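You operate a simulated robot arm through the tools that you are given. There is no shell and no other tool.

Carry out the task below with a simulated robot arm. There is one attempt and no reset: what you move stays moved.

## Task
Put things in order on the bench with the blue edge. At the end: the green cap on the cart and the square plate with the yellow disc on the bench with the blue edge have changed places; the orange pad is on the silver blank marked stub; the red probe marked warms fifteen (marked "WARMS 15 C") is on the white carton (marked "BOLTS"); whatever was shut is shut again. Leave all else as you found it, and nothing knocked over. Set down upright: red probe marked warms fifteen.

The check looks at the end state, three seconds after you hand in, the way a careful person would. Anything else that was tipped, shoved, dropped, spilled or broken makes it a failure. Lids that push on must go on centred and level and be pressed home; caps that screw on are set level and turned clockwise until they are tight.

## Robot
A 6-joint arm with a two-finger gripper, fixed in place. Base frame: the origin is on the floor under the middle of its stand, x ahead of it, y to its left, z up; the work surface is at about z = 0.8. Units: m, degrees, N and s.
With the tool pointing down near the work surface it reaches from about 0.1 to 0.7 m from the base axis. Its first joint turns from -66.0 to 66.0 degrees. Payload 2.45 kg.
The tool frame sits at the grasp point between the pads (the TCP): z along the fingers, y along the line on which they close. The tips reach 0.03 m beyond it. The gripper opens to 0.106 m; its body begins 0.079 m behind the TCP.
Orientation is told as [roll, pitch, yaw] about the base's x, y, z axes, in that order, counted from this pose: with the fingers straight down and closing along the base's y, the tool's x points along the base's -x, its y along +y and its z along -z.

## Interface
- The arm moves only by the tool apply_moves. Its argument "targets" is a list of rows, each a list of 7 numbers: the shift along the tool's x, y, z in units of 100 mm (1.0 is 100 mm), then the turn, a rotation vector about the tool's x, y, z in units of 60 degrees (1.0 is 60 degrees), then the finger opening in m, from 0 to 0.106. In form: [[x, y, z, rx, ry, rz, jaw], ...]. A call has 1 to 20 rows; each row is the pose to reach, as a shift and turn from the pose commanded when the call began, along the tool's axes at that moment. A call with a number of a shift or a turn outside -1 to 1 is refused whole. Rows are played at 5 a second. More than 0.05 m and 8.6 degrees between two rows, or a gripper value outside its range, and nothing of the call is played. A pose out of reach is approached as far as the arm can. The call stops where the force on the tool passes 40 N (or 10 N more than at its start, if that is more) or the arm is blocked; 0.2 s more then pass. Each finger travels about 0.153 m/s and halts on what it meets, pressing with about 42 N; the grip force reading is that of the motor and also rises with nothing between the fingers. The clock runs only during rows and for 0.2 s after the last one: add rows that repeat a pose to give the fingers time. It gives the time, the measured TCP pose, the force on the tool (base axes), the opening and the grip force at its end, in the units of the frame above (readings bear some noise), with the torque about the TCP (base axes, N m) and any sound that the robot's microphone picked up.
- Cameras (640 x 400 px; columns grow to the right, rows downward): "scene" is fixed at [0.0659, 0.4238, 1.4028]; the picture's right is [-0.65, -0.76, 0.00], its down [-0.44, 0.38, -0.81] and it looks along [0.62, -0.53, -0.58] (base axes); focal length 278 px, centre (320, 200). "wrist" rides on the gripper at [0.076, -0.002, -0.106] in the tool frame; the picture's right is [0.02, 1.00, 0.00], its down [-0.78, 0.02, -0.62] and it looks along [-0.62, 0.01, 0.78] (tool axes); focal length 247 px, centre (320, 200). There is no depth. A picture from a camera that has moved, and an enlarged one, comes with that camera's place and axes in the base frame and with its lens.
- capture(camera): a new picture of that camera. No time passes.
- zoom(camera, box): a new picture of the part [left, top, right, bottom] of that camera's present view, enlarged. No time passes.
- close_job(): hands the job in; it is judged then, once.

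Nothing tells you positions but the pictures and the camera data. Unless the task says otherwise, let go and move clear before handing in.

The tools are called after ">>>" as a command line: name --pt "numbers of a row" for each row, then --argument value for the rest, lists and objects as JSON in quotes. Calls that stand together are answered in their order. apply_moves: Moves the arm, as the interface text tells. Its arguments: {"type":"object","properties":{"targets":{"type":"array"}},"required":["targets"]} The other tools are called the same way: capture (camera) takes a picture; zoom (camera, box) takes an enlarged picture of a part of a camera's view; close_job () hands the job in.

At the start:

```text
time_s: 0.0
tool_pos: [0.3596, -0.0361, 1.1285]
tcp_rot: [0.1, 0.0, 0.1]
force: [0.4, -0.7, 0.6]
moment: [0.02, 0.02, 0.0]
gripper_width: 0.106
gripper_force: 0.1
```

scene: 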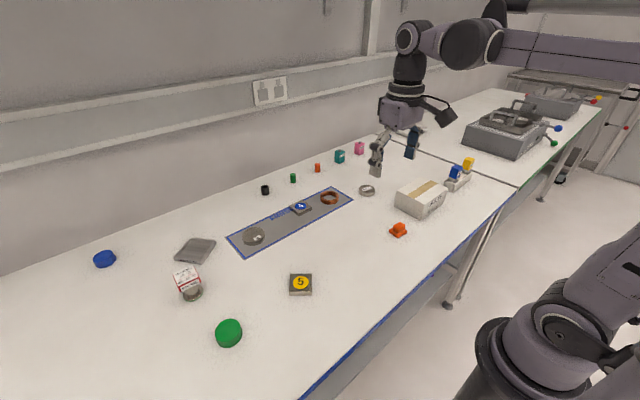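
wrist: 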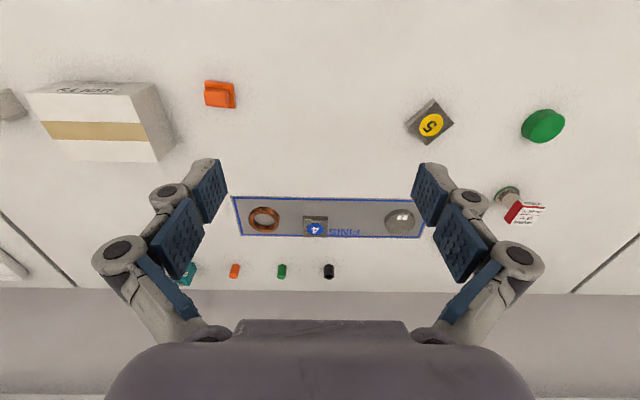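

I see a bench with a blue edge carrying various small items, and I need close views to find the cart, the stub blank, the orange pad, the red probe and the BOLTS carton. I'll zoom in on parts of both views first.

>>> zoom --camera "scene" --box '[80, 220, 340, 382]'

>>> zoom --camera "scene" --box '[220, 120, 380, 220]'

>>> zoom --camera "scene" --box '[350, 140, 510, 240]'

>>> zoom --camera "scene" --box '[440, 60, 640, 185]'

>>> zoom --camera "wrist" --box '[400, 60, 640, 260]'

>>> zoom --camera "wrist" --box '[0, 60, 240, 300]'

>>> zoom --camera "wrist" --box '[220, 180, 440, 290]'

```text
2.46 times, centred on (210, 301) of scene
camera zoom: at [0.0659, 0.4238, 1.4028], right [-0.65, -0.76, 0.0], down [-0.44, 0.38, -0.81], along [0.62, -0.53, -0.58], focal length 684 px, centre (591, -49)
```

zoom: 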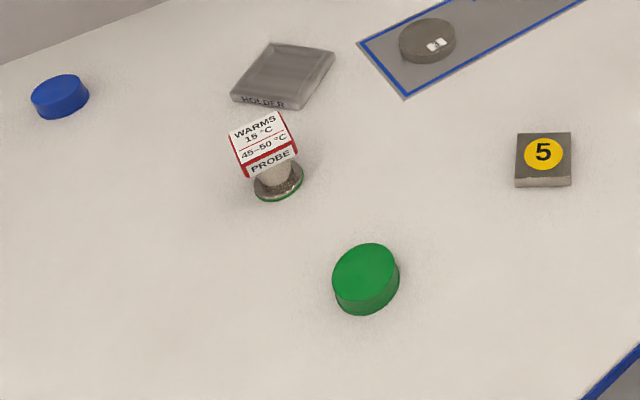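

```text
4.00 times, centred on (300, 170) of scene
camera zoom: at [0.0659, 0.4238, 1.4028], right [-0.65, -0.76, 0.0], down [-0.44, 0.38, -0.81], along [0.62, -0.53, -0.58], focal length 1111 px, centre (400, 320)
```

zoom: 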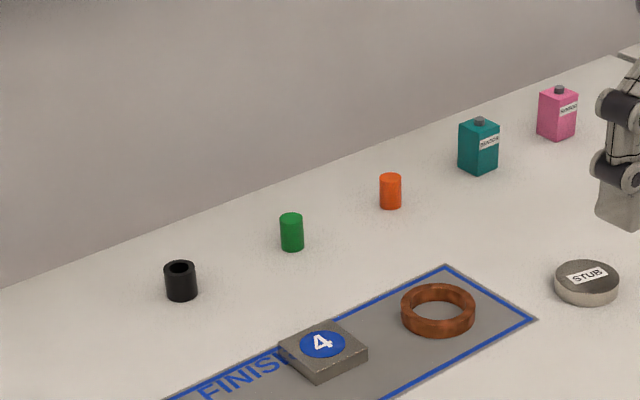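

```text
4.00 times, centred on (430, 190) of scene
camera zoom: at [0.0659, 0.4238, 1.4028], right [-0.65, -0.76, 0.0], down [-0.44, 0.38, -0.81], along [0.62, -0.53, -0.58], focal length 1111 px, centre (-120, 240)
```

zoom: 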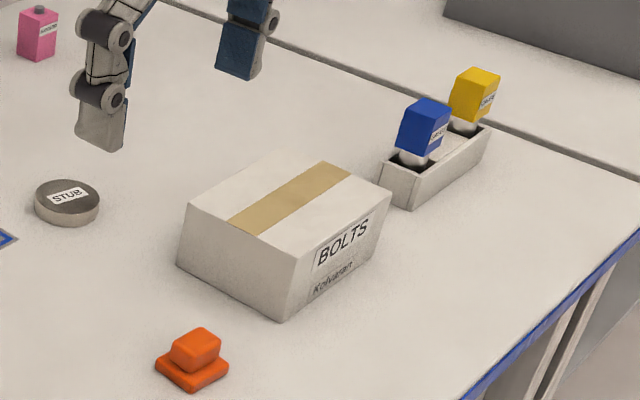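

```text
3.20 times, centred on (540, 122) of scene
camera zoom: at [0.0659, 0.4238, 1.4028], right [-0.65, -0.76, 0.0], down [-0.44, 0.38, -0.81], along [0.62, -0.53, -0.58], focal length 889 px, centre (-384, 448)
```

zoom: 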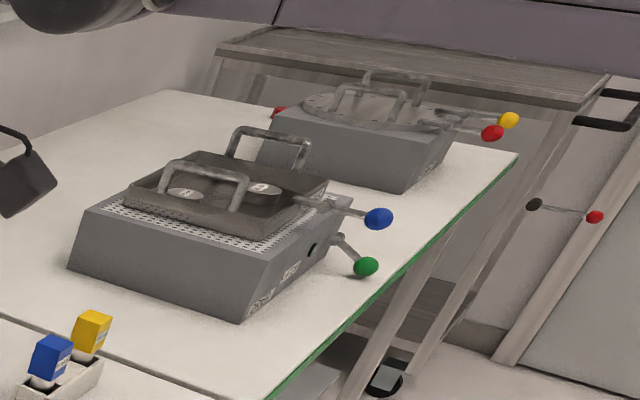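

```text
2.00 times, centred on (520, 160) of wrist
camera zoom: at [0.2836, -0.0371, 1.2354], right [-0.02, 1.0, 0.0], down [0.78, 0.02, 0.62], along [0.62, 0.01, -0.78], focal length 494 px, centre (-80, 280)
```

zoom: 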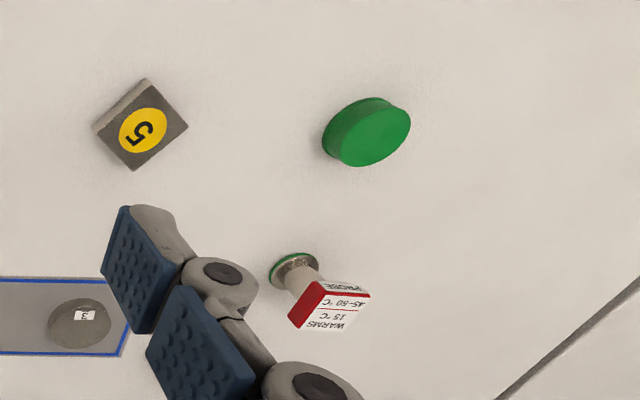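

```text
1.67 times, centred on (120, 180) of wrist
camera zoom: at [0.2836, -0.0371, 1.2354], right [-0.02, 1.0, 0.0], down [0.78, 0.02, 0.62], along [0.62, 0.01, -0.78], focal length 412 px, centre (653, 233)
```

zoom: 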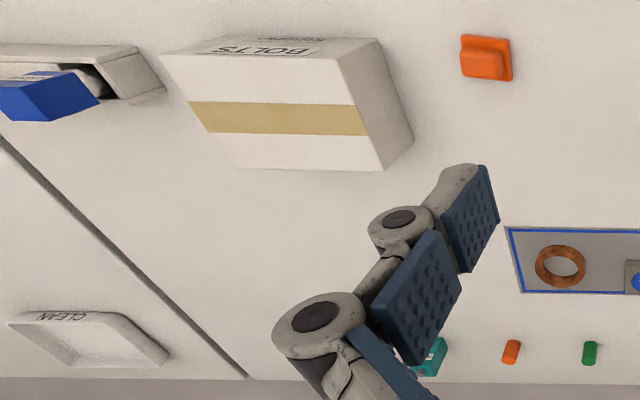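

```text
2.91 times, centred on (330, 235) of wrist
camera zoom: at [0.2836, -0.0371, 1.2354], right [-0.02, 1.0, 0.0], down [0.78, 0.02, 0.62], along [0.62, 0.01, -0.78], focal length 718 px, centre (291, 98)
```

zoom: 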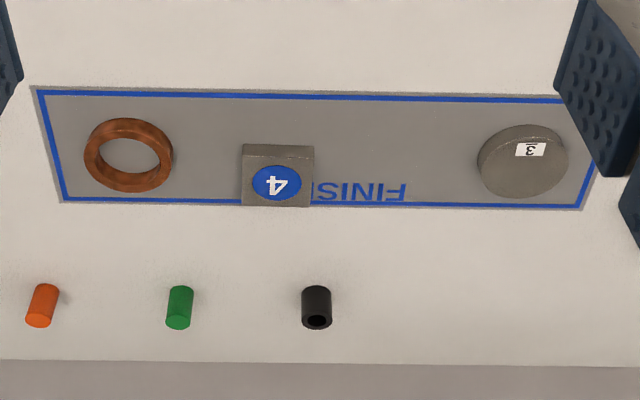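

The bench spans about y = -0.78 to 0.78 with its blue edge at x ≈ 0.26. No cart is in view, so it is probably to the left under the scene camera. I'll swing the wrist camera left to look for it.

>>> apply_moves --pt "0.075 0.125 -0.05 0 0 -0.125 0.106" --pt "0.15 0.25 -0.1 0 0 -0.25 0.106" --pt "0.225 0.375 -0.15 0 0 -0.375 0.106" --pt "0.3 0.5 -0.2 0 0 -0.5 0.106" --pt "0.375 0.625 -0.2 0 0 -0.625 0.106" --pt "0.45 0.75 -0.2 0 0 -0.75 0.106" --pt "0.525 0.875 -0.2 0 0 -0.875 0.106" --pt "0.6 1.0 -0.2 0 0 -1.0 0.106"

>>> capture --camera "wrist"

```text
time_s: 1.8
tool_pos: [0.2991, 0.0643, 1.1479]
tcp_rot: [-0.1, 0.0, 60.1]
force: [0.4, 0.6, 0.0]
moment: [0.0, -0.02, 0.0]
gripper_width: 0.106
gripper_force: 0.0
```

```text
taken
camera wrist: at [0.2631, -0.0032, 1.2556], right [-0.88, 0.48, 0.0], down [0.38, 0.69, 0.62], along [0.3, 0.55, -0.78], focal length 247 px, centre (320, 200)
```

wrist: 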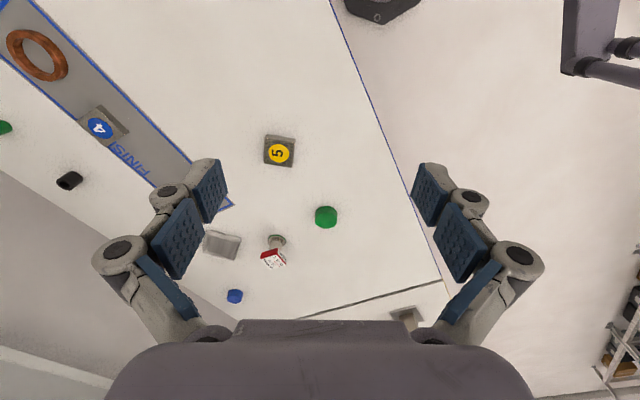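

The left shows only floor and a purple railed structure near the robot's left side, perhaps the cart. I'll turn the camera further to the left rear.

>>> apply_moves --pt "0 0 0 0 0 -0.125 0.106" --pt "0 0 0 0 0 -0.25 0.106" --pt "0 0 0 0 0 -0.375 0.106" --pt "0 0 0 0 0 -0.5 0.106" --pt "0 0 0 0 0 -0.625 0.106" --pt "0 0 0 0 0 -0.75 0.106" --pt "0 0 0 0 0 -0.875 0.106" --pt "0 0 0 0 0 -1.0 0.106"

>>> capture --camera "wrist"

>>> capture --camera "scene"

```text
time_s: 3.6
tool_pos: [0.2993, 0.0644, 1.1478]
tcp_rot: [0.0, 0.0, 120.1]
force: [-0.6, 0.4, -0.7]
moment: [0.0, 0.01, -0.01]
gripper_width: 0.1061
gripper_force: 0.0
```

```text
taken
camera wrist: at [0.3397, -0.001, 1.2549], right [-0.85, -0.52, 0.0], down [-0.41, 0.67, 0.62], along [-0.32, 0.53, -0.78], focal length 247 px, centre (320, 200)
```

wrist: 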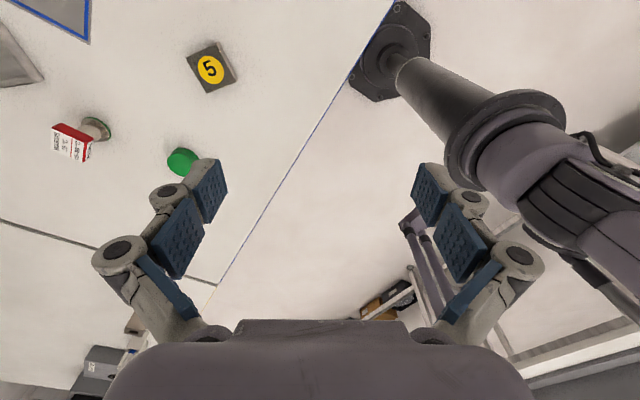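

```text
taken
```

scene: 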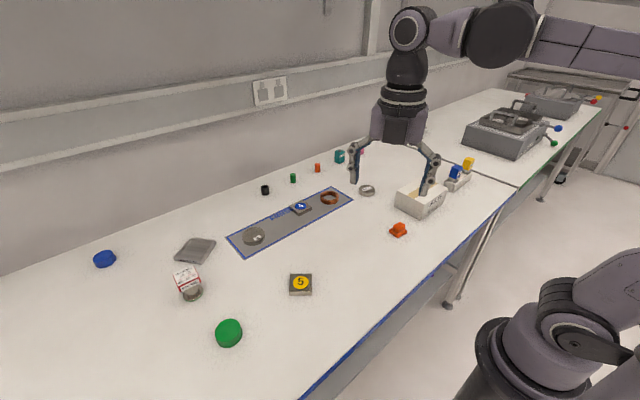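

No cart on the left within reach, only the robot's stand and distant furniture. I'll swing back and look to the right side.

>>> apply_moves --pt "0 0 0 0 0 0.14 0.106" --pt "0 0 0 0 0 0.28 0.106" --pt "0 0 0 0 0 0.42 0.106" --pt "0 0 0 0 0 0.56 0.106" --pt "0 0 0 0 0 0.7 0.106" --pt "0 0 0 0 0 0.84 0.106" --pt "0 0 0 0 0 0.98 0.106" --pt "0 0 0 0 0 1.0 0.106"

>>> apply_moves --pt "0 0 0 0 0 0.14 0.106" --pt "0 0 0 0 0 0.28 0.106" --pt "0 0 0 0 0 0.42 0.106" --pt "0 0 0 0 0 0.56 0.106" --pt "0 0 0 0 0 0.7 0.106" --pt "0 0 0 0 0 0.84 0.106" --pt "0 0 0 0 0 0.98 0.106" --pt "0 0 0 0 0 1.0 0.106"

>>> apply_moves --pt "0 0 0 0 0 0.14 0.106" --pt "0 0 0 0 0 0.28 0.106" --pt "0 0 0 0 0 0.42 0.106" --pt "0 0 0 0 0 0.56 0.106" --pt "0 0 0 0 0 0.7 0.106" --pt "0 0 0 0 0 0.84 0.106" --pt "0 0 0 0 0 0.98 0.106" --pt "0 0 0 0 0 1.0 0.106"

>>> capture --camera "wrist"

```text
time_s: 5.4
tool_pos: [0.2995, 0.0641, 1.1486]
tcp_rot: [0.1, 0.0, 60.0]
force: [-0.1, 0.9, 0.0]
moment: [-0.01, 0.0, -0.02]
gripper_width: 0.106
gripper_force: 0.1
```

```text
time_s: 7.2
tool_pos: [0.2996, 0.0645, 1.1488]
tcp_rot: [0.0, 0.0, -0.1]
force: [0.1, -0.4, 0.8]
moment: [0.0, 0.03, -0.02]
gripper_width: 0.1061
gripper_force: 0.0
```

```text
time_s: 9.0
tool_pos: [0.3004, 0.064, 1.1486]
tcp_rot: [-0.1, -0.1, -60.1]
force: [0.1, -0.5, -0.2]
moment: [-0.06, -0.01, 0.0]
gripper_width: 0.1061
gripper_force: 0.0
```

```text
taken
camera wrist: at [0.2605, 0.1302, 1.2553], right [0.86, 0.52, 0.0], down [0.4, -0.67, 0.62], along [0.32, -0.53, -0.78], focal length 247 px, centre (320, 200)
```

wrist: 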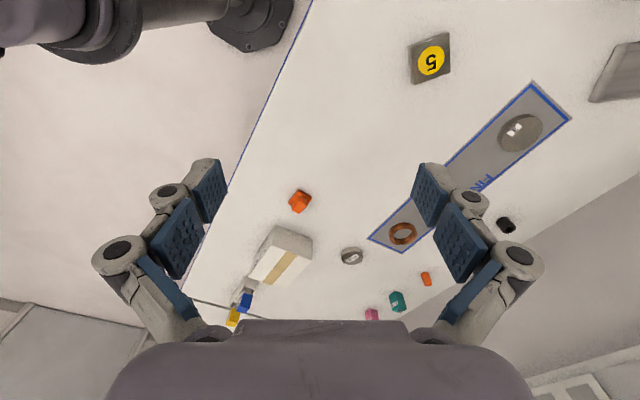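

Still no cart nearby on the right. I'll zoom on the background and on details to settle what the cart could be.

>>> zoom --camera "scene" --box '[500, 50, 640, 137]'

>>> zoom --camera "wrist" --box '[0, 250, 240, 400]'

>>> zoom --camera "wrist" --box '[220, 180, 460, 330]'

>>> zoom --camera "scene" --box '[160, 280, 320, 380]'

>>> zoom --camera "scene" --box '[0, 220, 240, 370]'

>>> zoom --camera "scene" --box '[440, 180, 640, 400]'

```text
4.57 times, centred on (570, 94) of scene
camera zoom: at [0.0659, 0.4238, 1.4028], right [-0.65, -0.76, 0.0], down [-0.44, 0.38, -0.81], along [0.62, -0.53, -0.58], focal length 1270 px, centre (-823, 687)
```

zoom: 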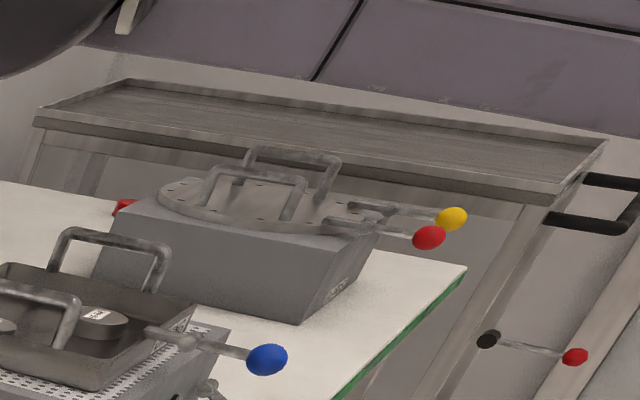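

```text
2.67 times, centred on (120, 325) of wrist
camera zoom: at [0.2605, 0.1302, 1.2553], right [0.86, 0.52, 0.0], down [0.4, -0.67, 0.62], along [0.32, -0.53, -0.78], focal length 659 px, centre (853, -133)
```

zoom: 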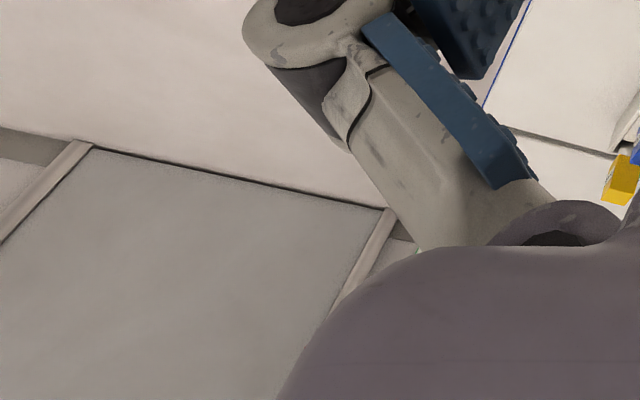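

```text
2.67 times, centred on (340, 255) of wrist
camera zoom: at [0.2605, 0.1302, 1.2553], right [0.86, 0.52, 0.0], down [0.4, -0.67, 0.62], along [0.32, -0.53, -0.78], focal length 659 px, centre (267, 53)
```

zoom: 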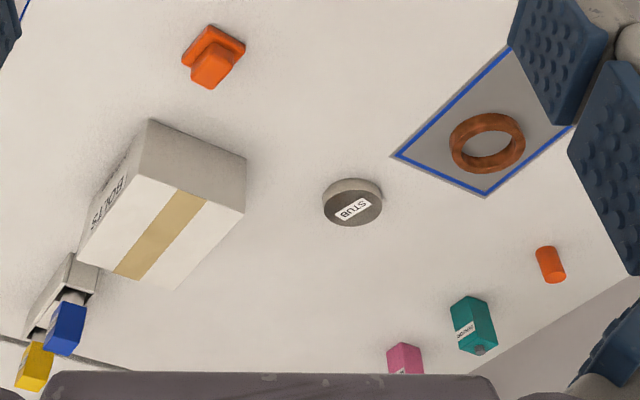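

```text
4.00 times, centred on (240, 330) of scene
camera zoom: at [0.0659, 0.4238, 1.4028], right [-0.65, -0.76, 0.0], down [-0.44, 0.38, -0.81], along [0.62, -0.53, -0.58], focal length 1111 px, centre (640, -320)
```

zoom: 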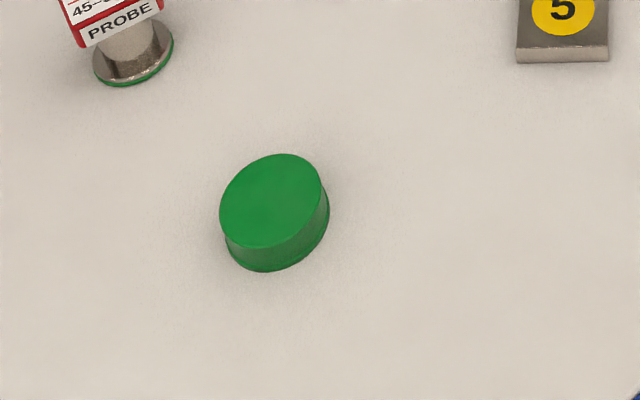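

```text
2.67 times, centred on (120, 295) of scene
camera zoom: at [0.0659, 0.4238, 1.4028], right [-0.65, -0.76, 0.0], down [-0.44, 0.38, -0.81], along [0.62, -0.53, -0.58], focal length 741 px, centre (853, -53)
```

zoom: 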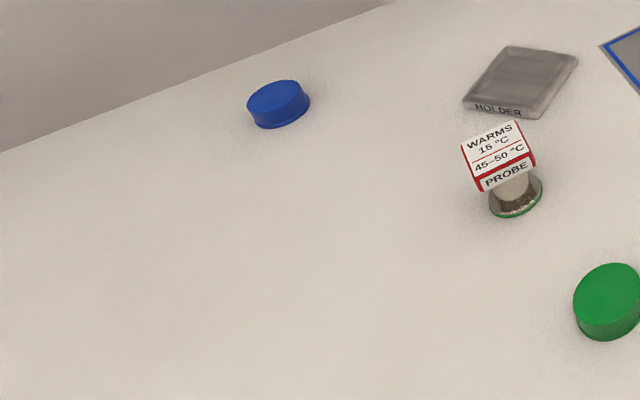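

```text
1.82 times, centred on (540, 290) of scene
camera zoom: at [0.0659, 0.4238, 1.4028], right [-0.65, -0.76, 0.0], down [-0.44, 0.38, -0.81], along [0.62, -0.53, -0.58], focal length 505 px, centre (-80, 36)
```

zoom: 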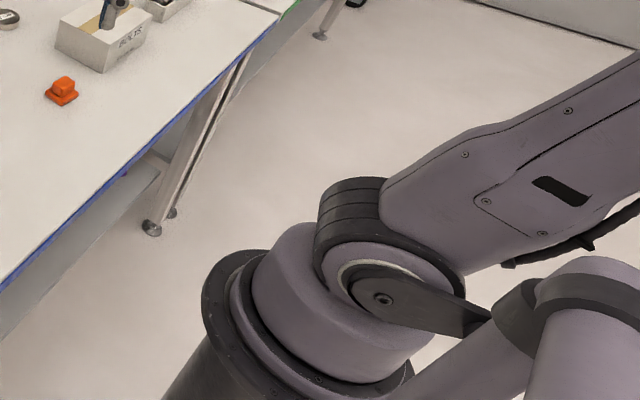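

I've confirmed the reachable area contains only the blue-edged bench; the only cart-like item is the wheeled table far off, out of reach, and the only green cap I can find is the disc at about (0.445, 0.362). I'll go left for a closer look at the cap, plate 5, probe, and whatever lies beyond the left seam.

>>> apply_moves --pt "0.125 0.072 0 0 0 -0.125 0.106" --pt "0.25 0.144 0 0 0 -0.25 0.106" --pt "0.375 0.216 0 0 0 -0.375 0.106" --pt "0.5 0.288 0 0 0 -0.5 0.106" --pt "0.625 0.36 0 0 0 -0.625 0.106" --pt "0.75 0.433 0 0 0 -0.75 0.106" --pt "0.875 0.505 0 0 0 -0.875 0.106" --pt "1.0 0.577 0 0 0 -1.0 0.106"

>>> apply_moves --pt "0 0.25 0 0 0 0 0.106" --pt "0 0.5 0 0 0 0 0.106" --pt "0 0.75 0 0 0 0 0.106" --pt "0 1.0 0 0 0 0 0.106"

>>> capture --camera "wrist"

```text
time_s: 10.8
tool_pos: [0.2992, 0.1806, 1.148]
tcp_rot: [-0.1, 0.0, 0.2]
force: [0.3, 0.8, 0.4]
moment: [0.01, -0.02, -0.02]
gripper_width: 0.1059
gripper_force: 0.0
```

```text
time_s: 11.8
tool_pos: [0.2983, 0.2781, 1.1484]
tcp_rot: [0.0, 0.1, 0.1]
force: [0.2, 1.3, 0.3]
moment: [-0.01, 0.02, 0.03]
gripper_width: 0.1061
gripper_force: 0.0
```

```text
taken
camera wrist: at [0.2225, 0.2764, 1.2552], right [-0.02, 1.0, 0.0], down [0.78, 0.02, 0.62], along [0.62, 0.01, -0.78], focal length 247 px, centre (320, 200)
```

wrist: 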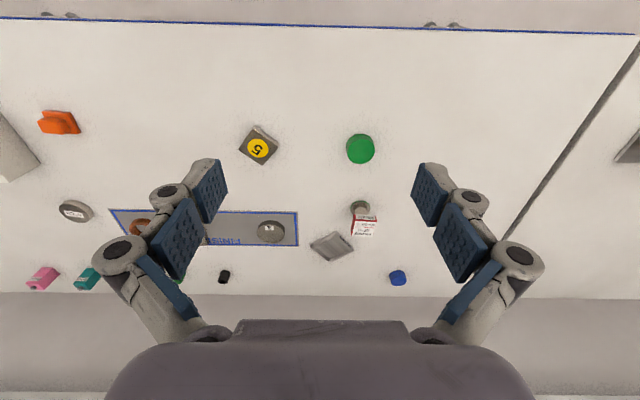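

The whole left half of the bench is clear now. I'll turn left once more from here to check the neighbouring surface beyond the seam for a cart and a second green cap.

>>> apply_moves --pt "0 0 0 0 0 -0.14 0.106" --pt "0 0 0 0 0 -0.28 0.106" --pt "0 0 0 0 0 -0.42 0.106" --pt "0 0 0 0 0 -0.56 0.106" --pt "0 0 0 0 0 -0.7 0.106" --pt "0 0 0 0 0 -0.84 0.106" --pt "0 0 0 0 0 -0.98 0.106" --pt "0 0 0 0 0 -1.0 0.106"

>>> apply_moves --pt "0 0 0 0 0 -0.14 0.106" --pt "0 0 0 0 0 -0.28 0.106" --pt "0 0 0 0 0 -0.42 0.106" --pt "0 0 0 0 0 -0.5 0.106"

>>> capture --camera "wrist"

```text
time_s: 13.6
tool_pos: [0.2999, 0.2786, 1.1481]
tcp_rot: [0.0, 0.0, 60.3]
force: [-0.4, -0.5, 0.1]
moment: [0.03, -0.01, 0.0]
gripper_width: 0.1063
gripper_force: 0.0
```

```text
time_s: 14.6
tool_pos: [0.2996, 0.279, 1.149]
tcp_rot: [0.1, 0.0, 90.1]
force: [-0.2, 0.6, -0.5]
moment: [0.01, -0.04, -0.02]
gripper_width: 0.1062
gripper_force: 0.2
```

```text
taken
camera wrist: at [0.3012, 0.2032, 1.2557], right [-1.0, -0.02, 0.0], down [-0.02, 0.78, 0.62], along [-0.02, 0.62, -0.78], focal length 247 px, centre (320, 200)
```

wrist: 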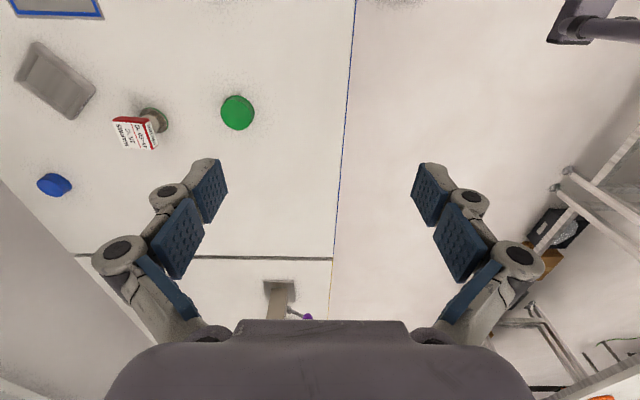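

No cart or other green cap is within reach; the left neighbour bench has a yellow edge and only a fixture with a purple knob. I'll treat the green disc on this bench as the cap, and drop lower to measure the cap and plate 5 precisely.

>>> apply_moves --pt "0.0 0.0 0.12 0 0 0.125 0.106" --pt "0.0 0.0 0.25 0 0 0.25 0.106" --pt "0.0 0.0 0.37 0 0 0.375 0.106" --pt "0.0 0.0 0.5 0 0 0.5 0.106" --pt "0.0 0.0 0.62 0 0 0.625 0.106" --pt "0.0 0.0 0.75 0 0 0.75 0.106" --pt "0.0 0.0 0.87 0 0 0.875 0.106" --pt "0.1 0.1 1.0 0 0 1.0 0.106"

>>> apply_moves --pt "0 0 0.1 0 0 0.125 0.106" --pt "0 0 0.2 0 0 0.25 0.106" --pt "0 0 0.3 0 0 0.375 0.106" --pt "0 0 0.4 0 0 0.5 0.106" --pt "0 0 0.4 0 0 0.5 0.106"

>>> capture --camera "wrist"

```text
time_s: 16.4
tool_pos: [0.2898, 0.2686, 1.0474]
tcp_rot: [-0.1, -0.1, 29.9]
force: [0.0, -1.1, 0.2]
moment: [0.04, 0.01, -0.02]
gripper_width: 0.1058
gripper_force: 0.0
```

```text
time_s: 17.6
tool_pos: [0.2896, 0.2688, 1.0082]
tcp_rot: [0.0, 0.0, 0.0]
force: [0.1, 0.5, -0.5]
moment: [0.0, 0.0, -0.01]
gripper_width: 0.1061
gripper_force: 0.1
```

```text
taken
camera wrist: at [0.214, 0.2679, 1.1149], right [-0.02, 1.0, 0.0], down [0.78, 0.02, 0.62], along [0.62, 0.01, -0.78], focal length 247 px, centre (320, 200)
```

wrist: 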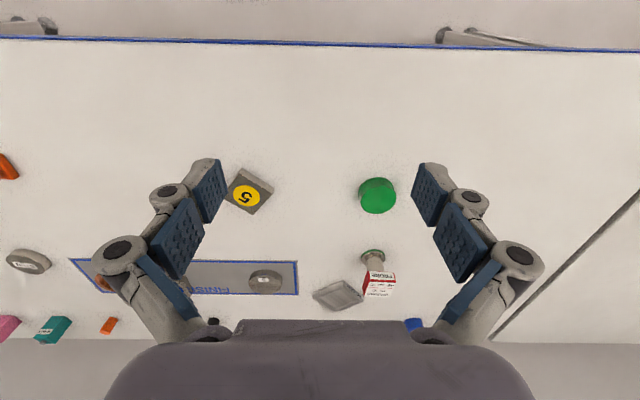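

>>> zoom --camera "wrist" --box '[210, 150, 290, 230]'

>>> zoom --camera "wrist" --box '[320, 150, 440, 225]'

>>> zoom --camera "wrist" --box '[300, 235, 420, 310]'

```text
5.00 times, centred on (250, 190) of wrist
camera zoom: at [0.214, 0.2679, 1.1149], right [-0.02, 1.0, 0.0], down [0.78, 0.02, 0.62], along [0.62, 0.01, -0.78], focal length 1235 px, centre (670, 250)
```

zoom: 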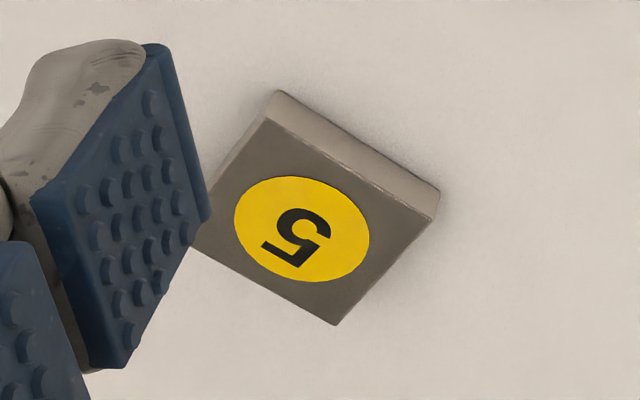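

```text
5.33 times, centred on (380, 188) of wrist
camera zoom: at [0.214, 0.2679, 1.1149], right [-0.02, 1.0, 0.0], down [0.78, 0.02, 0.62], along [0.62, 0.01, -0.78], focal length 1317 px, centre (0, 267)
```

zoom: 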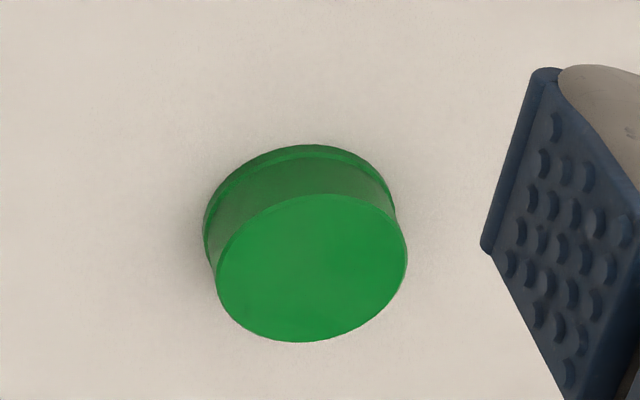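

```text
5.33 times, centred on (360, 272) of wrist
camera zoom: at [0.214, 0.2679, 1.1149], right [-0.02, 1.0, 0.0], down [0.78, 0.02, 0.62], along [0.62, 0.01, -0.78], focal length 1317 px, centre (107, -187)
```

zoom: 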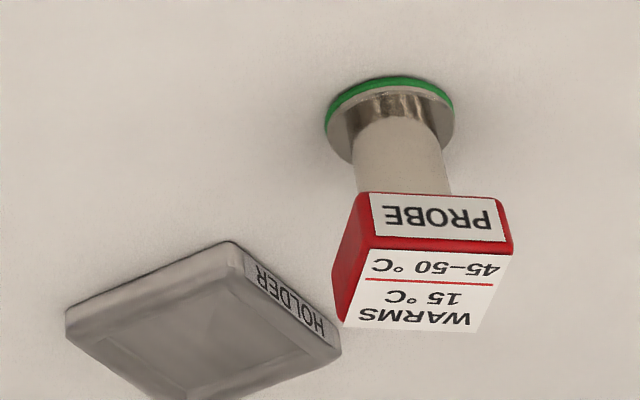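

The green cap is about 53 mm across and 24 mm tall at (0.444, 0.360); plate 5 is about 57 mm square and 15 mm thick at (0.446, 0.159), turned about 51°. I'll move above the cap and check the alignment before descending.

>>> apply_moves --pt "-0.26 0.15 0.05 0 0 0 0.106" --pt "-0.52 0.3 0.1 0 0 0 0.106" --pt "-0.77 0.453 0.2 0 0 0 0.106"

>>> apply_moves --pt "-0.26 0.15 0.15 0 0 0 0.106" --pt "-0.52 0.3 0.35 0 0 0 0.09" --pt "-0.774 0.453 0.585 0 0 0 0.085" --pt "-0.774 0.453 0.585 0 0 0 0.085"

>>> capture --camera "wrist"

>>> capture --camera "scene"

```text
time_s: 18.4
tool_pos: [0.3686, 0.315, 0.9867]
tcp_rot: [-0.1, 0.1, 0.0]
force: [0.3, 0.4, -0.7]
moment: [-0.02, -0.01, 0.0]
gripper_width: 0.106
gripper_force: 0.1
```

```text
time_s: 19.4
tool_pos: [0.4441, 0.361, 0.928]
tcp_rot: [-0.1, 0.0, 0.0]
force: [-0.3, 0.9, -1.2]
moment: [-0.01, 0.02, 0.0]
gripper_width: 0.0849
gripper_force: 0.1
```

```text
taken
camera wrist: at [0.3683, 0.3588, 1.0345], right [-0.02, 1.0, 0.0], down [0.78, 0.02, 0.62], along [0.62, 0.01, -0.78], focal length 247 px, centre (320, 200)
```

wrist: 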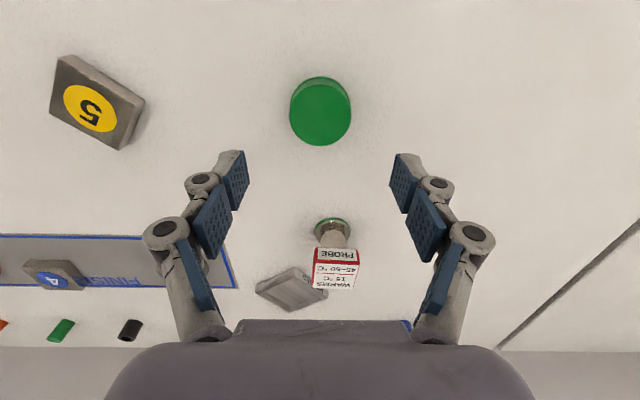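

```text
taken
```

scene: 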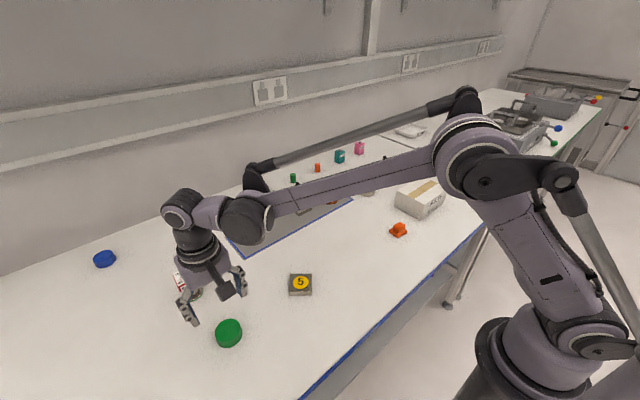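

The cap is centred between the fingers at (0.443, 0.360). I'll descend so the tips stay about 5 mm above the bench, then close.

>>> apply_moves --pt "0 0 0.3 0 0 0 0.085" --pt "0 0 0.6 0 0 0 0.085" --pt "0 0 0.8 0 0 0 0.085" --pt "0 0 0.9 0 0 0 0.085" --pt "0 0 0.945 0 0 0 0.085"

>>> capture --camera "wrist"

```text
time_s: 20.6
tool_pos: [0.4418, 0.3595, 0.8347]
tcp_rot: [0.1, 0.0, 0.0]
force: [0.0, -0.2, -0.6]
moment: [-0.03, 0.01, 0.0]
gripper_width: 0.0848
gripper_force: 0.0
```

```text
taken
camera wrist: at [0.3669, 0.3588, 0.9419], right [-0.02, 1.0, 0.0], down [0.78, 0.02, 0.62], along [0.62, 0.01, -0.78], focal length 247 px, centre (320, 200)
```

wrist: 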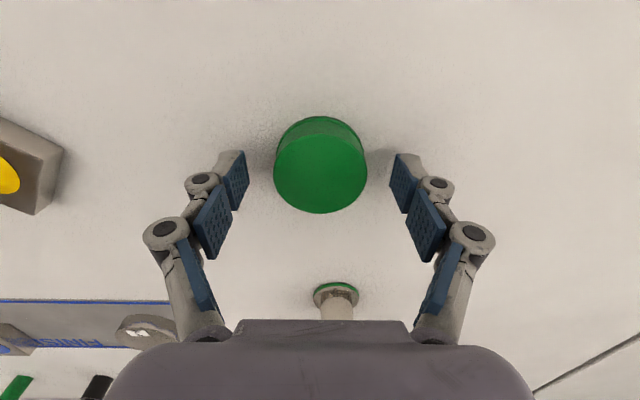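

The cap sits centred between the pads. I'll close on it.

>>> apply_moves --pt "0 0 0 0 0 0 0.065" --pt "0 0 0 0 0 0 0.055" --pt "0 0 0 0 0 0 0.047" --pt "0 0 0 0 0 0 0.047"

>>> capture --camera "wrist"

```text
time_s: 21.6
tool_pos: [0.4437, 0.3598, 0.8353]
tcp_rot: [0.0, 0.0, 0.0]
force: [-0.3, -0.6, 3.1]
moment: [0.02, -0.03, -0.02]
gripper_width: 0.0532
gripper_force: 41.9
```

```text
taken
camera wrist: at [0.3669, 0.3587, 0.9422], right [-0.02, 1.0, 0.0], down [0.78, 0.02, 0.62], along [0.62, 0.01, -0.78], focal length 247 px, centre (320, 200)
```

wrist: 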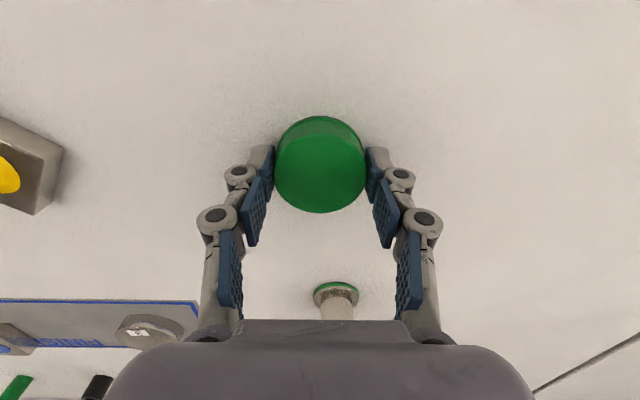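

Gripped firmly at 53 mm. I'll lift it, carry it to a free temporary spot near (0.345, 0.26), and set it down.

>>> apply_moves --pt "0 0 -0.1 0 0 0 0.047" --pt "0 0 -0.3 0 0 0 0.047" --pt "0 0 -0.5 0 0 0 0.047" --pt "0.25 -0.25 -0.5 0 0 0 0.047" --pt "0.5 -0.5 -0.5 0 0 0 0.047" --pt "0.75 -0.75 -0.5 0 0 0 0.047" --pt "0.99 -1.0 -0.5 0 0 0 0.047" --pt "0.99 -1.0 -0.5 0 0 0 0.047"

>>> capture --camera "wrist"

```text
time_s: 23.4
tool_pos: [0.345, 0.2611, 0.885]
tcp_rot: [0.0, 0.1, 0.1]
force: [-0.3, -0.2, 0.1]
moment: [0.0, -0.02, -0.02]
gripper_width: 0.0534
gripper_force: 42.1
```

```text
taken
camera wrist: at [0.269, 0.2595, 0.9927], right [-0.02, 1.0, 0.0], down [0.78, 0.02, 0.62], along [0.62, 0.01, -0.78], focal length 247 px, centre (320, 200)
```

wrist: 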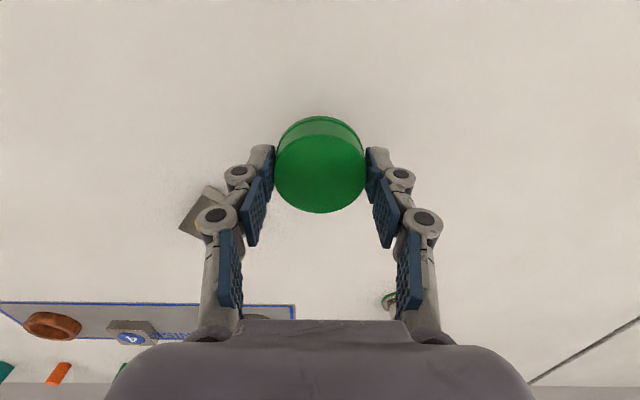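

The cap came up cleanly. Lowering it at the temporary spot and releasing.

>>> apply_moves --pt "0 0 0.25 0 0 0 0.047" --pt "0 0 0.42 0 0 0 0.047" --pt "0 0 0.495 0 0 0 0.047" --pt "0 0 0.5 0 0 0 0.047" --pt "0 0 0.5 0 0 0 0.06" --pt "0 0 0.5 0 0 0 0.085" --pt "0 0 0.5 0 0 0 0.085"

>>> apply_moves --pt "0 0 -0.3 0 0 0 0.085" --pt "0 0 -0.6 0 0 0 0.085" --pt "0 0 -0.9 0 0 0 0.085" --pt "0 0 -1.0 0 0 0 0.085"

>>> capture --camera "wrist"

```text
time_s: 25.0
tool_pos: [0.3461, 0.2608, 0.8363]
tcp_rot: [0.0, 0.0, 0.0]
force: [-0.1, 0.7, -0.1]
moment: [0.03, -0.01, 0.01]
gripper_width: 0.0851
gripper_force: 0.0
```

```text
time_s: 26.0
tool_pos: [0.3447, 0.2618, 0.9353]
tcp_rot: [0.0, 0.0, 0.0]
force: [0.0, 0.2, -0.9]
moment: [0.02, 0.04, -0.01]
gripper_width: 0.0853
gripper_force: 0.0
```

```text
taken
camera wrist: at [0.2687, 0.2591, 1.0424], right [-0.02, 1.0, 0.0], down [0.78, 0.02, 0.62], along [0.62, 0.01, -0.78], focal length 247 px, centre (320, 200)
```

wrist: 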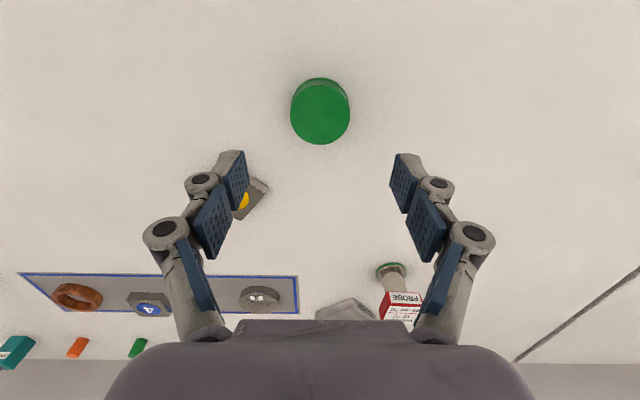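

The cap is parked upright. Next I'll rotate to match plate 5's sides and move above it.

>>> apply_moves --pt "-0.15 -0.15 0 0 0 0.11 0.085" --pt "-0.3 -0.3 0 0 0 0.22 0.085" --pt "-0.45 -0.45 0 0 0 0.33 0.085" --pt "-0.6 -0.6 0 0 0 0.44 0.085" --pt "-0.75 -0.75 0 0 0 0.55 0.085" --pt "-0.9 -0.9 0 0 0 0.6525 0.085"

>>> apply_moves --pt "-0.155 -0.016 0.1 0 0 0 0.085" --pt "-0.155 -0.016 0.1 0 0 0 0.085"

>>> capture --camera "wrist"

>>> zoom --camera "wrist" --box '[240, 60, 400, 160]'

```text
time_s: 27.4
tool_pos: [0.4361, 0.1691, 0.9342]
tcp_rot: [0.0, -0.1, -39.2]
force: [0.5, -0.8, 0.6]
moment: [-0.01, -0.01, -0.03]
gripper_width: 0.0851
gripper_force: 0.0
```

```text
time_s: 28.0
tool_pos: [0.4465, 0.1589, 0.925]
tcp_rot: [0.0, 0.0, -39.1]
force: [0.2, 0.0, -0.5]
moment: [0.0, 0.0, 0.01]
gripper_width: 0.0851
gripper_force: 0.0
```

```text
taken
camera wrist: at [0.3868, 0.2056, 1.0318], right [0.61, 0.79, 0.0], down [0.62, -0.48, 0.62], along [0.49, -0.38, -0.78], focal length 247 px, centre (320, 200)
```

wrist: 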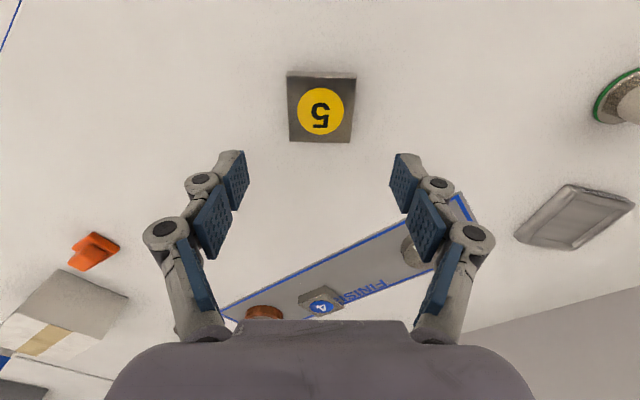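

```text
4.00 times, centred on (320, 110) of wrist
camera zoom: at [0.3868, 0.2056, 1.0318], right [0.61, 0.79, 0.0], down [0.62, -0.48, 0.62], along [0.49, -0.38, -0.78], focal length 988 px, centre (320, 560)
```

zoom: 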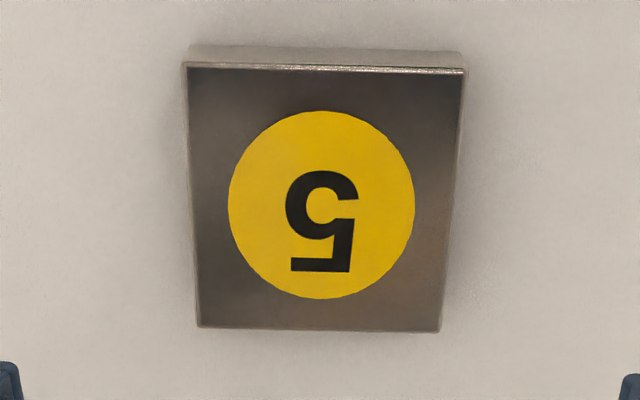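

The plate is square to the pads and centred. Descending and gripping it.

>>> apply_moves --pt "0 0 0.3 0 0 0 0.085" --pt "0 0 0.6 0 0 0 0.085" --pt "0 0 0.8 0 0 0 0.085" --pt "0 0 0.9 0 0 0 0.085" --pt "0 0 0.925 0 0 0 0.085" --pt "0 0 0.925 0 0 0 0.07" --pt "0 0 0.925 0 0 0 0.06" --pt "0 0 0.925 0 0 0 0.05" --pt "0 0 0.925 0 0 0 0.05"

>>> capture --camera "wrist"

```text
time_s: 30.0
tool_pos: [0.4452, 0.1575, 0.8323]
tcp_rot: [0.1, 0.0, -39.1]
force: [0.3, 0.1, -0.3]
moment: [0.08, -0.06, -0.02]
gripper_width: 0.0576
gripper_force: 42.4
```

```text
taken
camera wrist: at [0.3856, 0.2067, 0.9392], right [0.61, 0.79, 0.0], down [0.62, -0.48, 0.62], along [0.49, -0.38, -0.78], focal length 247 px, centre (320, 200)
```

wrist: 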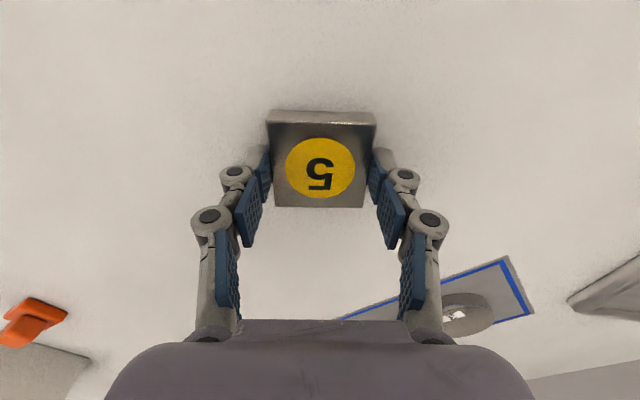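

Plate 5 is held at 57.6 mm. Lifting and carrying it to the cap's old place at (0.444, 0.360).

>>> apply_moves --pt "0 0 -0.1 0 0 0 0.05" --pt "0 0 -0.3 0 0 0 0.05" --pt "0 0 -0.5 0 0 0 0.05" --pt "0.2 0.24 -0.5 0 0 0 0.05" --pt "0.42 0.5 -0.5 0 0 0 0.05" --pt "0.642 0.773 -0.5 0 0 0 0.05"

>>> apply_moves --pt "0.2 0.24 0 0 0 0 0.05" --pt "0.42 0.5 0 0 0 0 0.05" --pt "0.642 0.773 0 0 0 0 0.05" --pt "0.642 0.773 0 0 0 0 0.05"

>>> capture --camera "wrist"

>>> capture --camera "scene"

```text
time_s: 31.4
tool_pos: [0.4452, 0.2606, 0.8858]
tcp_rot: [0.1, 0.0, -39.1]
force: [-0.4, 0.8, -4.0]
moment: [0.0, 0.0, -0.05]
gripper_width: 0.0574
gripper_force: 41.8
```

```text
time_s: 32.4
tool_pos: [0.4414, 0.3598, 0.8833]
tcp_rot: [0.0, 0.0, -39.1]
force: [-0.9, -0.4, -5.3]
moment: [0.03, 0.01, -0.03]
gripper_width: 0.0572
gripper_force: 42.2
```

```text
taken
camera wrist: at [0.382, 0.408, 0.9904], right [0.61, 0.79, 0.0], down [0.62, -0.48, 0.62], along [0.49, -0.38, -0.78], focal length 247 px, centre (320, 200)
```

wrist: 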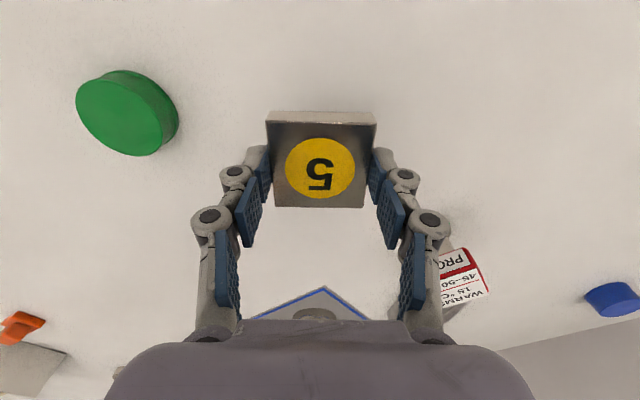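

```text
taken
```

scene: 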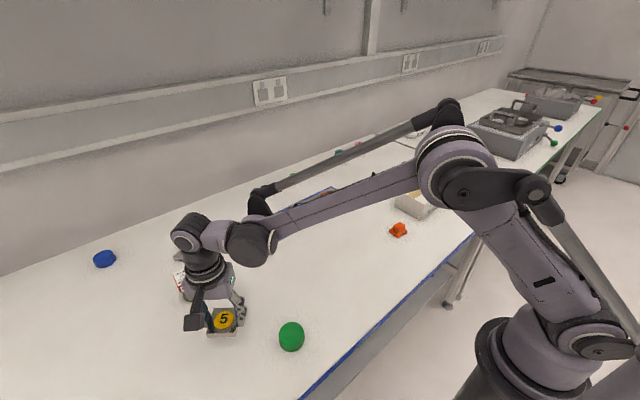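

The plate is held level above its new place. Lowering it gently and releasing.

>>> apply_moves --pt "0 0 0.25 0 0 0 0.05" --pt "0 0 0.42 0 0 0 0.05" --pt "0 0 0.48 0 0 0 0.05" --pt "0 0 0.5 0 0 0 0.05" --pt "0 0 0.5 0 0 0 0.05"

>>> capture --camera "wrist"

```text
time_s: 33.6
tool_pos: [0.4428, 0.3603, 0.8324]
tcp_rot: [0.0, 0.0, -39.1]
force: [0.1, 0.5, -3.8]
moment: [0.02, 0.01, 0.02]
gripper_width: 0.0575
gripper_force: 42.6
```

```text
taken
camera wrist: at [0.3831, 0.4072, 0.9402], right [0.61, 0.79, 0.0], down [0.62, -0.48, 0.62], along [0.49, -0.38, -0.78], focal length 247 px, centre (320, 200)
```

wrist: 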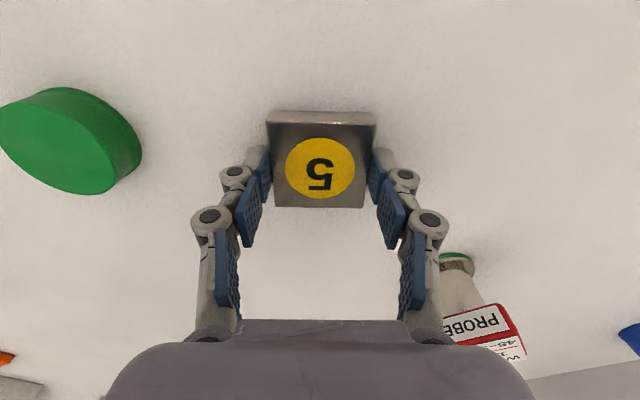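

The reading still shows most of the plate's weight, so it may be a hair above the surface. I'll lower another millimetre before opening.

>>> apply_moves --pt "0 0 0.008 0 0 0 0.05" --pt "0 0 0.012 0 0 0 0.05" --pt "0 0 0.012 0 0 0 0.05"

```text
time_s: 34.4
tool_pos: [0.4427, 0.3607, 0.831]
tcp_rot: [0.0, 0.1, -39.0]
force: [-3.3, -1.6, 10.1]
moment: [0.12, -0.21, -0.02]
gripper_width: 0.0576
gripper_force: 41.8
```

The plate is now touching down. I'll open the fingers and back off straight up.

>>> apply_moves --pt "0 0 0 0 0 0 0.062" --pt "0 0 0 0 0 0 0.075" --pt "0 0 0 0 0 0 0.08" --pt "0 0 0 0 0 0 0.08"

>>> apply_moves --pt "0 0 -0.2 0 0 0 0.08" --pt "0 0 -0.5 0 0 0 0.08" --pt "0 0 -0.8 0 0 0 0.08" --pt "0 0 -1.0 0 0 0 0.08"

>>> capture --camera "wrist"

```text
time_s: 35.4
tool_pos: [0.444, 0.3589, 0.8313]
tcp_rot: [0.1, 0.0, -39.1]
force: [0.3, 0.7, 0.4]
moment: [0.0, 0.0, -0.01]
gripper_width: 0.0802
gripper_force: 0.0
```

```text
time_s: 36.4
tool_pos: [0.4439, 0.3593, 0.9323]
tcp_rot: [0.0, 0.0, -39.1]
force: [-0.1, 0.6, -0.1]
moment: [0.02, 0.02, -0.02]
gripper_width: 0.0798
gripper_force: 0.1
```

```text
taken
camera wrist: at [0.3836, 0.4078, 1.0392], right [0.61, 0.79, 0.0], down [0.62, -0.48, 0.62], along [0.49, -0.38, -0.78], focal length 247 px, centre (320, 200)
```

wrist: 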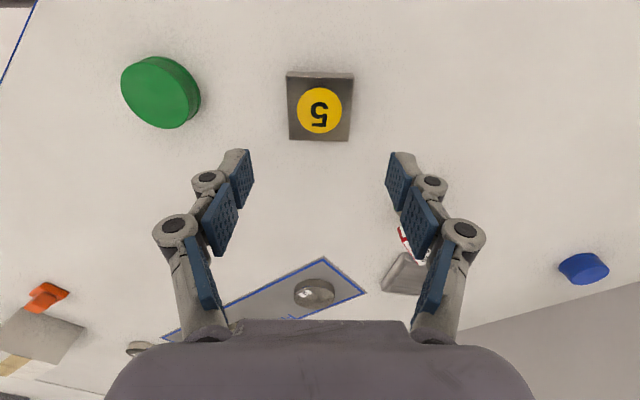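

Plate 5 now rests in the cap's old place. I'll go back to the parked cap.

>>> apply_moves --pt "0.02 -0.23 0 0 0 0 0.085" --pt "0.05 -0.47 0 0 0 0 0.085" --pt "0.07 -0.7 0 0 0 0 0.085"

>>> apply_moves --pt "0.02 -0.23 0 0 0 0 0.085" --pt "0.05 -0.47 0 0 0 0 0.085" --pt "0.067 -0.7 0 0 0 0 0.085" --pt "0.067 -0.7 0 0 0 0 0.085"

>>> capture --camera "wrist"

```text
time_s: 37.2
tool_pos: [0.3934, 0.3111, 0.9318]
tcp_rot: [0.0, 0.0, -39.1]
force: [-0.3, 0.2, -0.5]
moment: [0.02, -0.01, 0.01]
gripper_width: 0.085
gripper_force: 0.0
```

```text
time_s: 38.2
tool_pos: [0.3435, 0.2599, 0.9307]
tcp_rot: [0.0, 0.1, -39.0]
force: [-1.1, -0.3, 0.4]
moment: [0.0, 0.04, -0.01]
gripper_width: 0.0852
gripper_force: 0.0
```

```text
taken
camera wrist: at [0.2833, 0.3079, 1.0386], right [0.61, 0.79, 0.0], down [0.62, -0.48, 0.62], along [0.49, -0.38, -0.78], focal length 247 px, centre (320, 200)
```

wrist: 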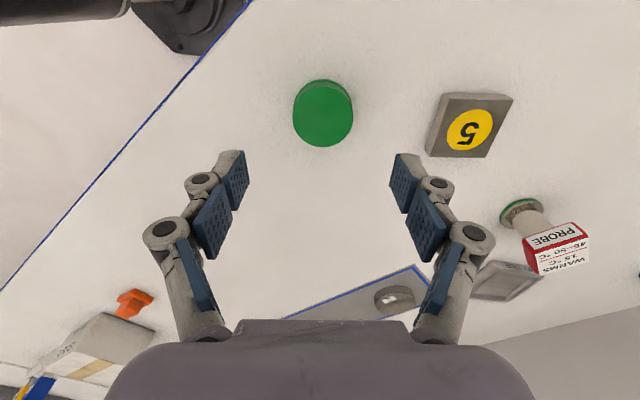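

Cap is under the gripper, offset by only ~2 mm. Descending and gripping.

>>> apply_moves --pt "0 0.02 0.3 0 0 0 0.085" --pt "0 0.02 0.6 0 0 0 0.085" --pt "0 0.02 0.85 0 0 0 0.085" --pt "0 0.02 0.968 0 0 0 0.085" --pt "0 0.02 0.968 0 0 0 0.065" --pt "0 0.02 0.968 0 0 0 0.055" --pt "0 0.02 0.968 0 0 0 0.047" --pt "0 0.02 0.968 0 0 0 0.047"

>>> capture --camera "wrist"

```text
time_s: 40.0
tool_pos: [0.3456, 0.2623, 0.8354]
tcp_rot: [-0.1, 0.0, -39.1]
force: [-0.4, -0.3, 2.6]
moment: [-0.01, 0.02, 0.0]
gripper_width: 0.0531
gripper_force: 41.7
```

```text
taken
camera wrist: at [0.2856, 0.3097, 0.9428], right [0.61, 0.79, 0.0], down [0.62, -0.48, 0.62], along [0.49, -0.38, -0.78], focal length 247 px, centre (320, 200)
```

wrist: 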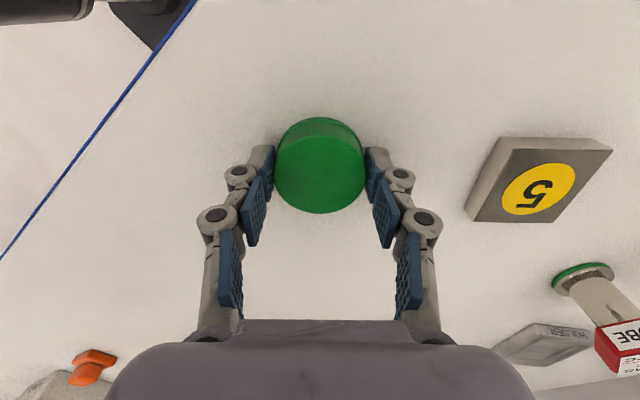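

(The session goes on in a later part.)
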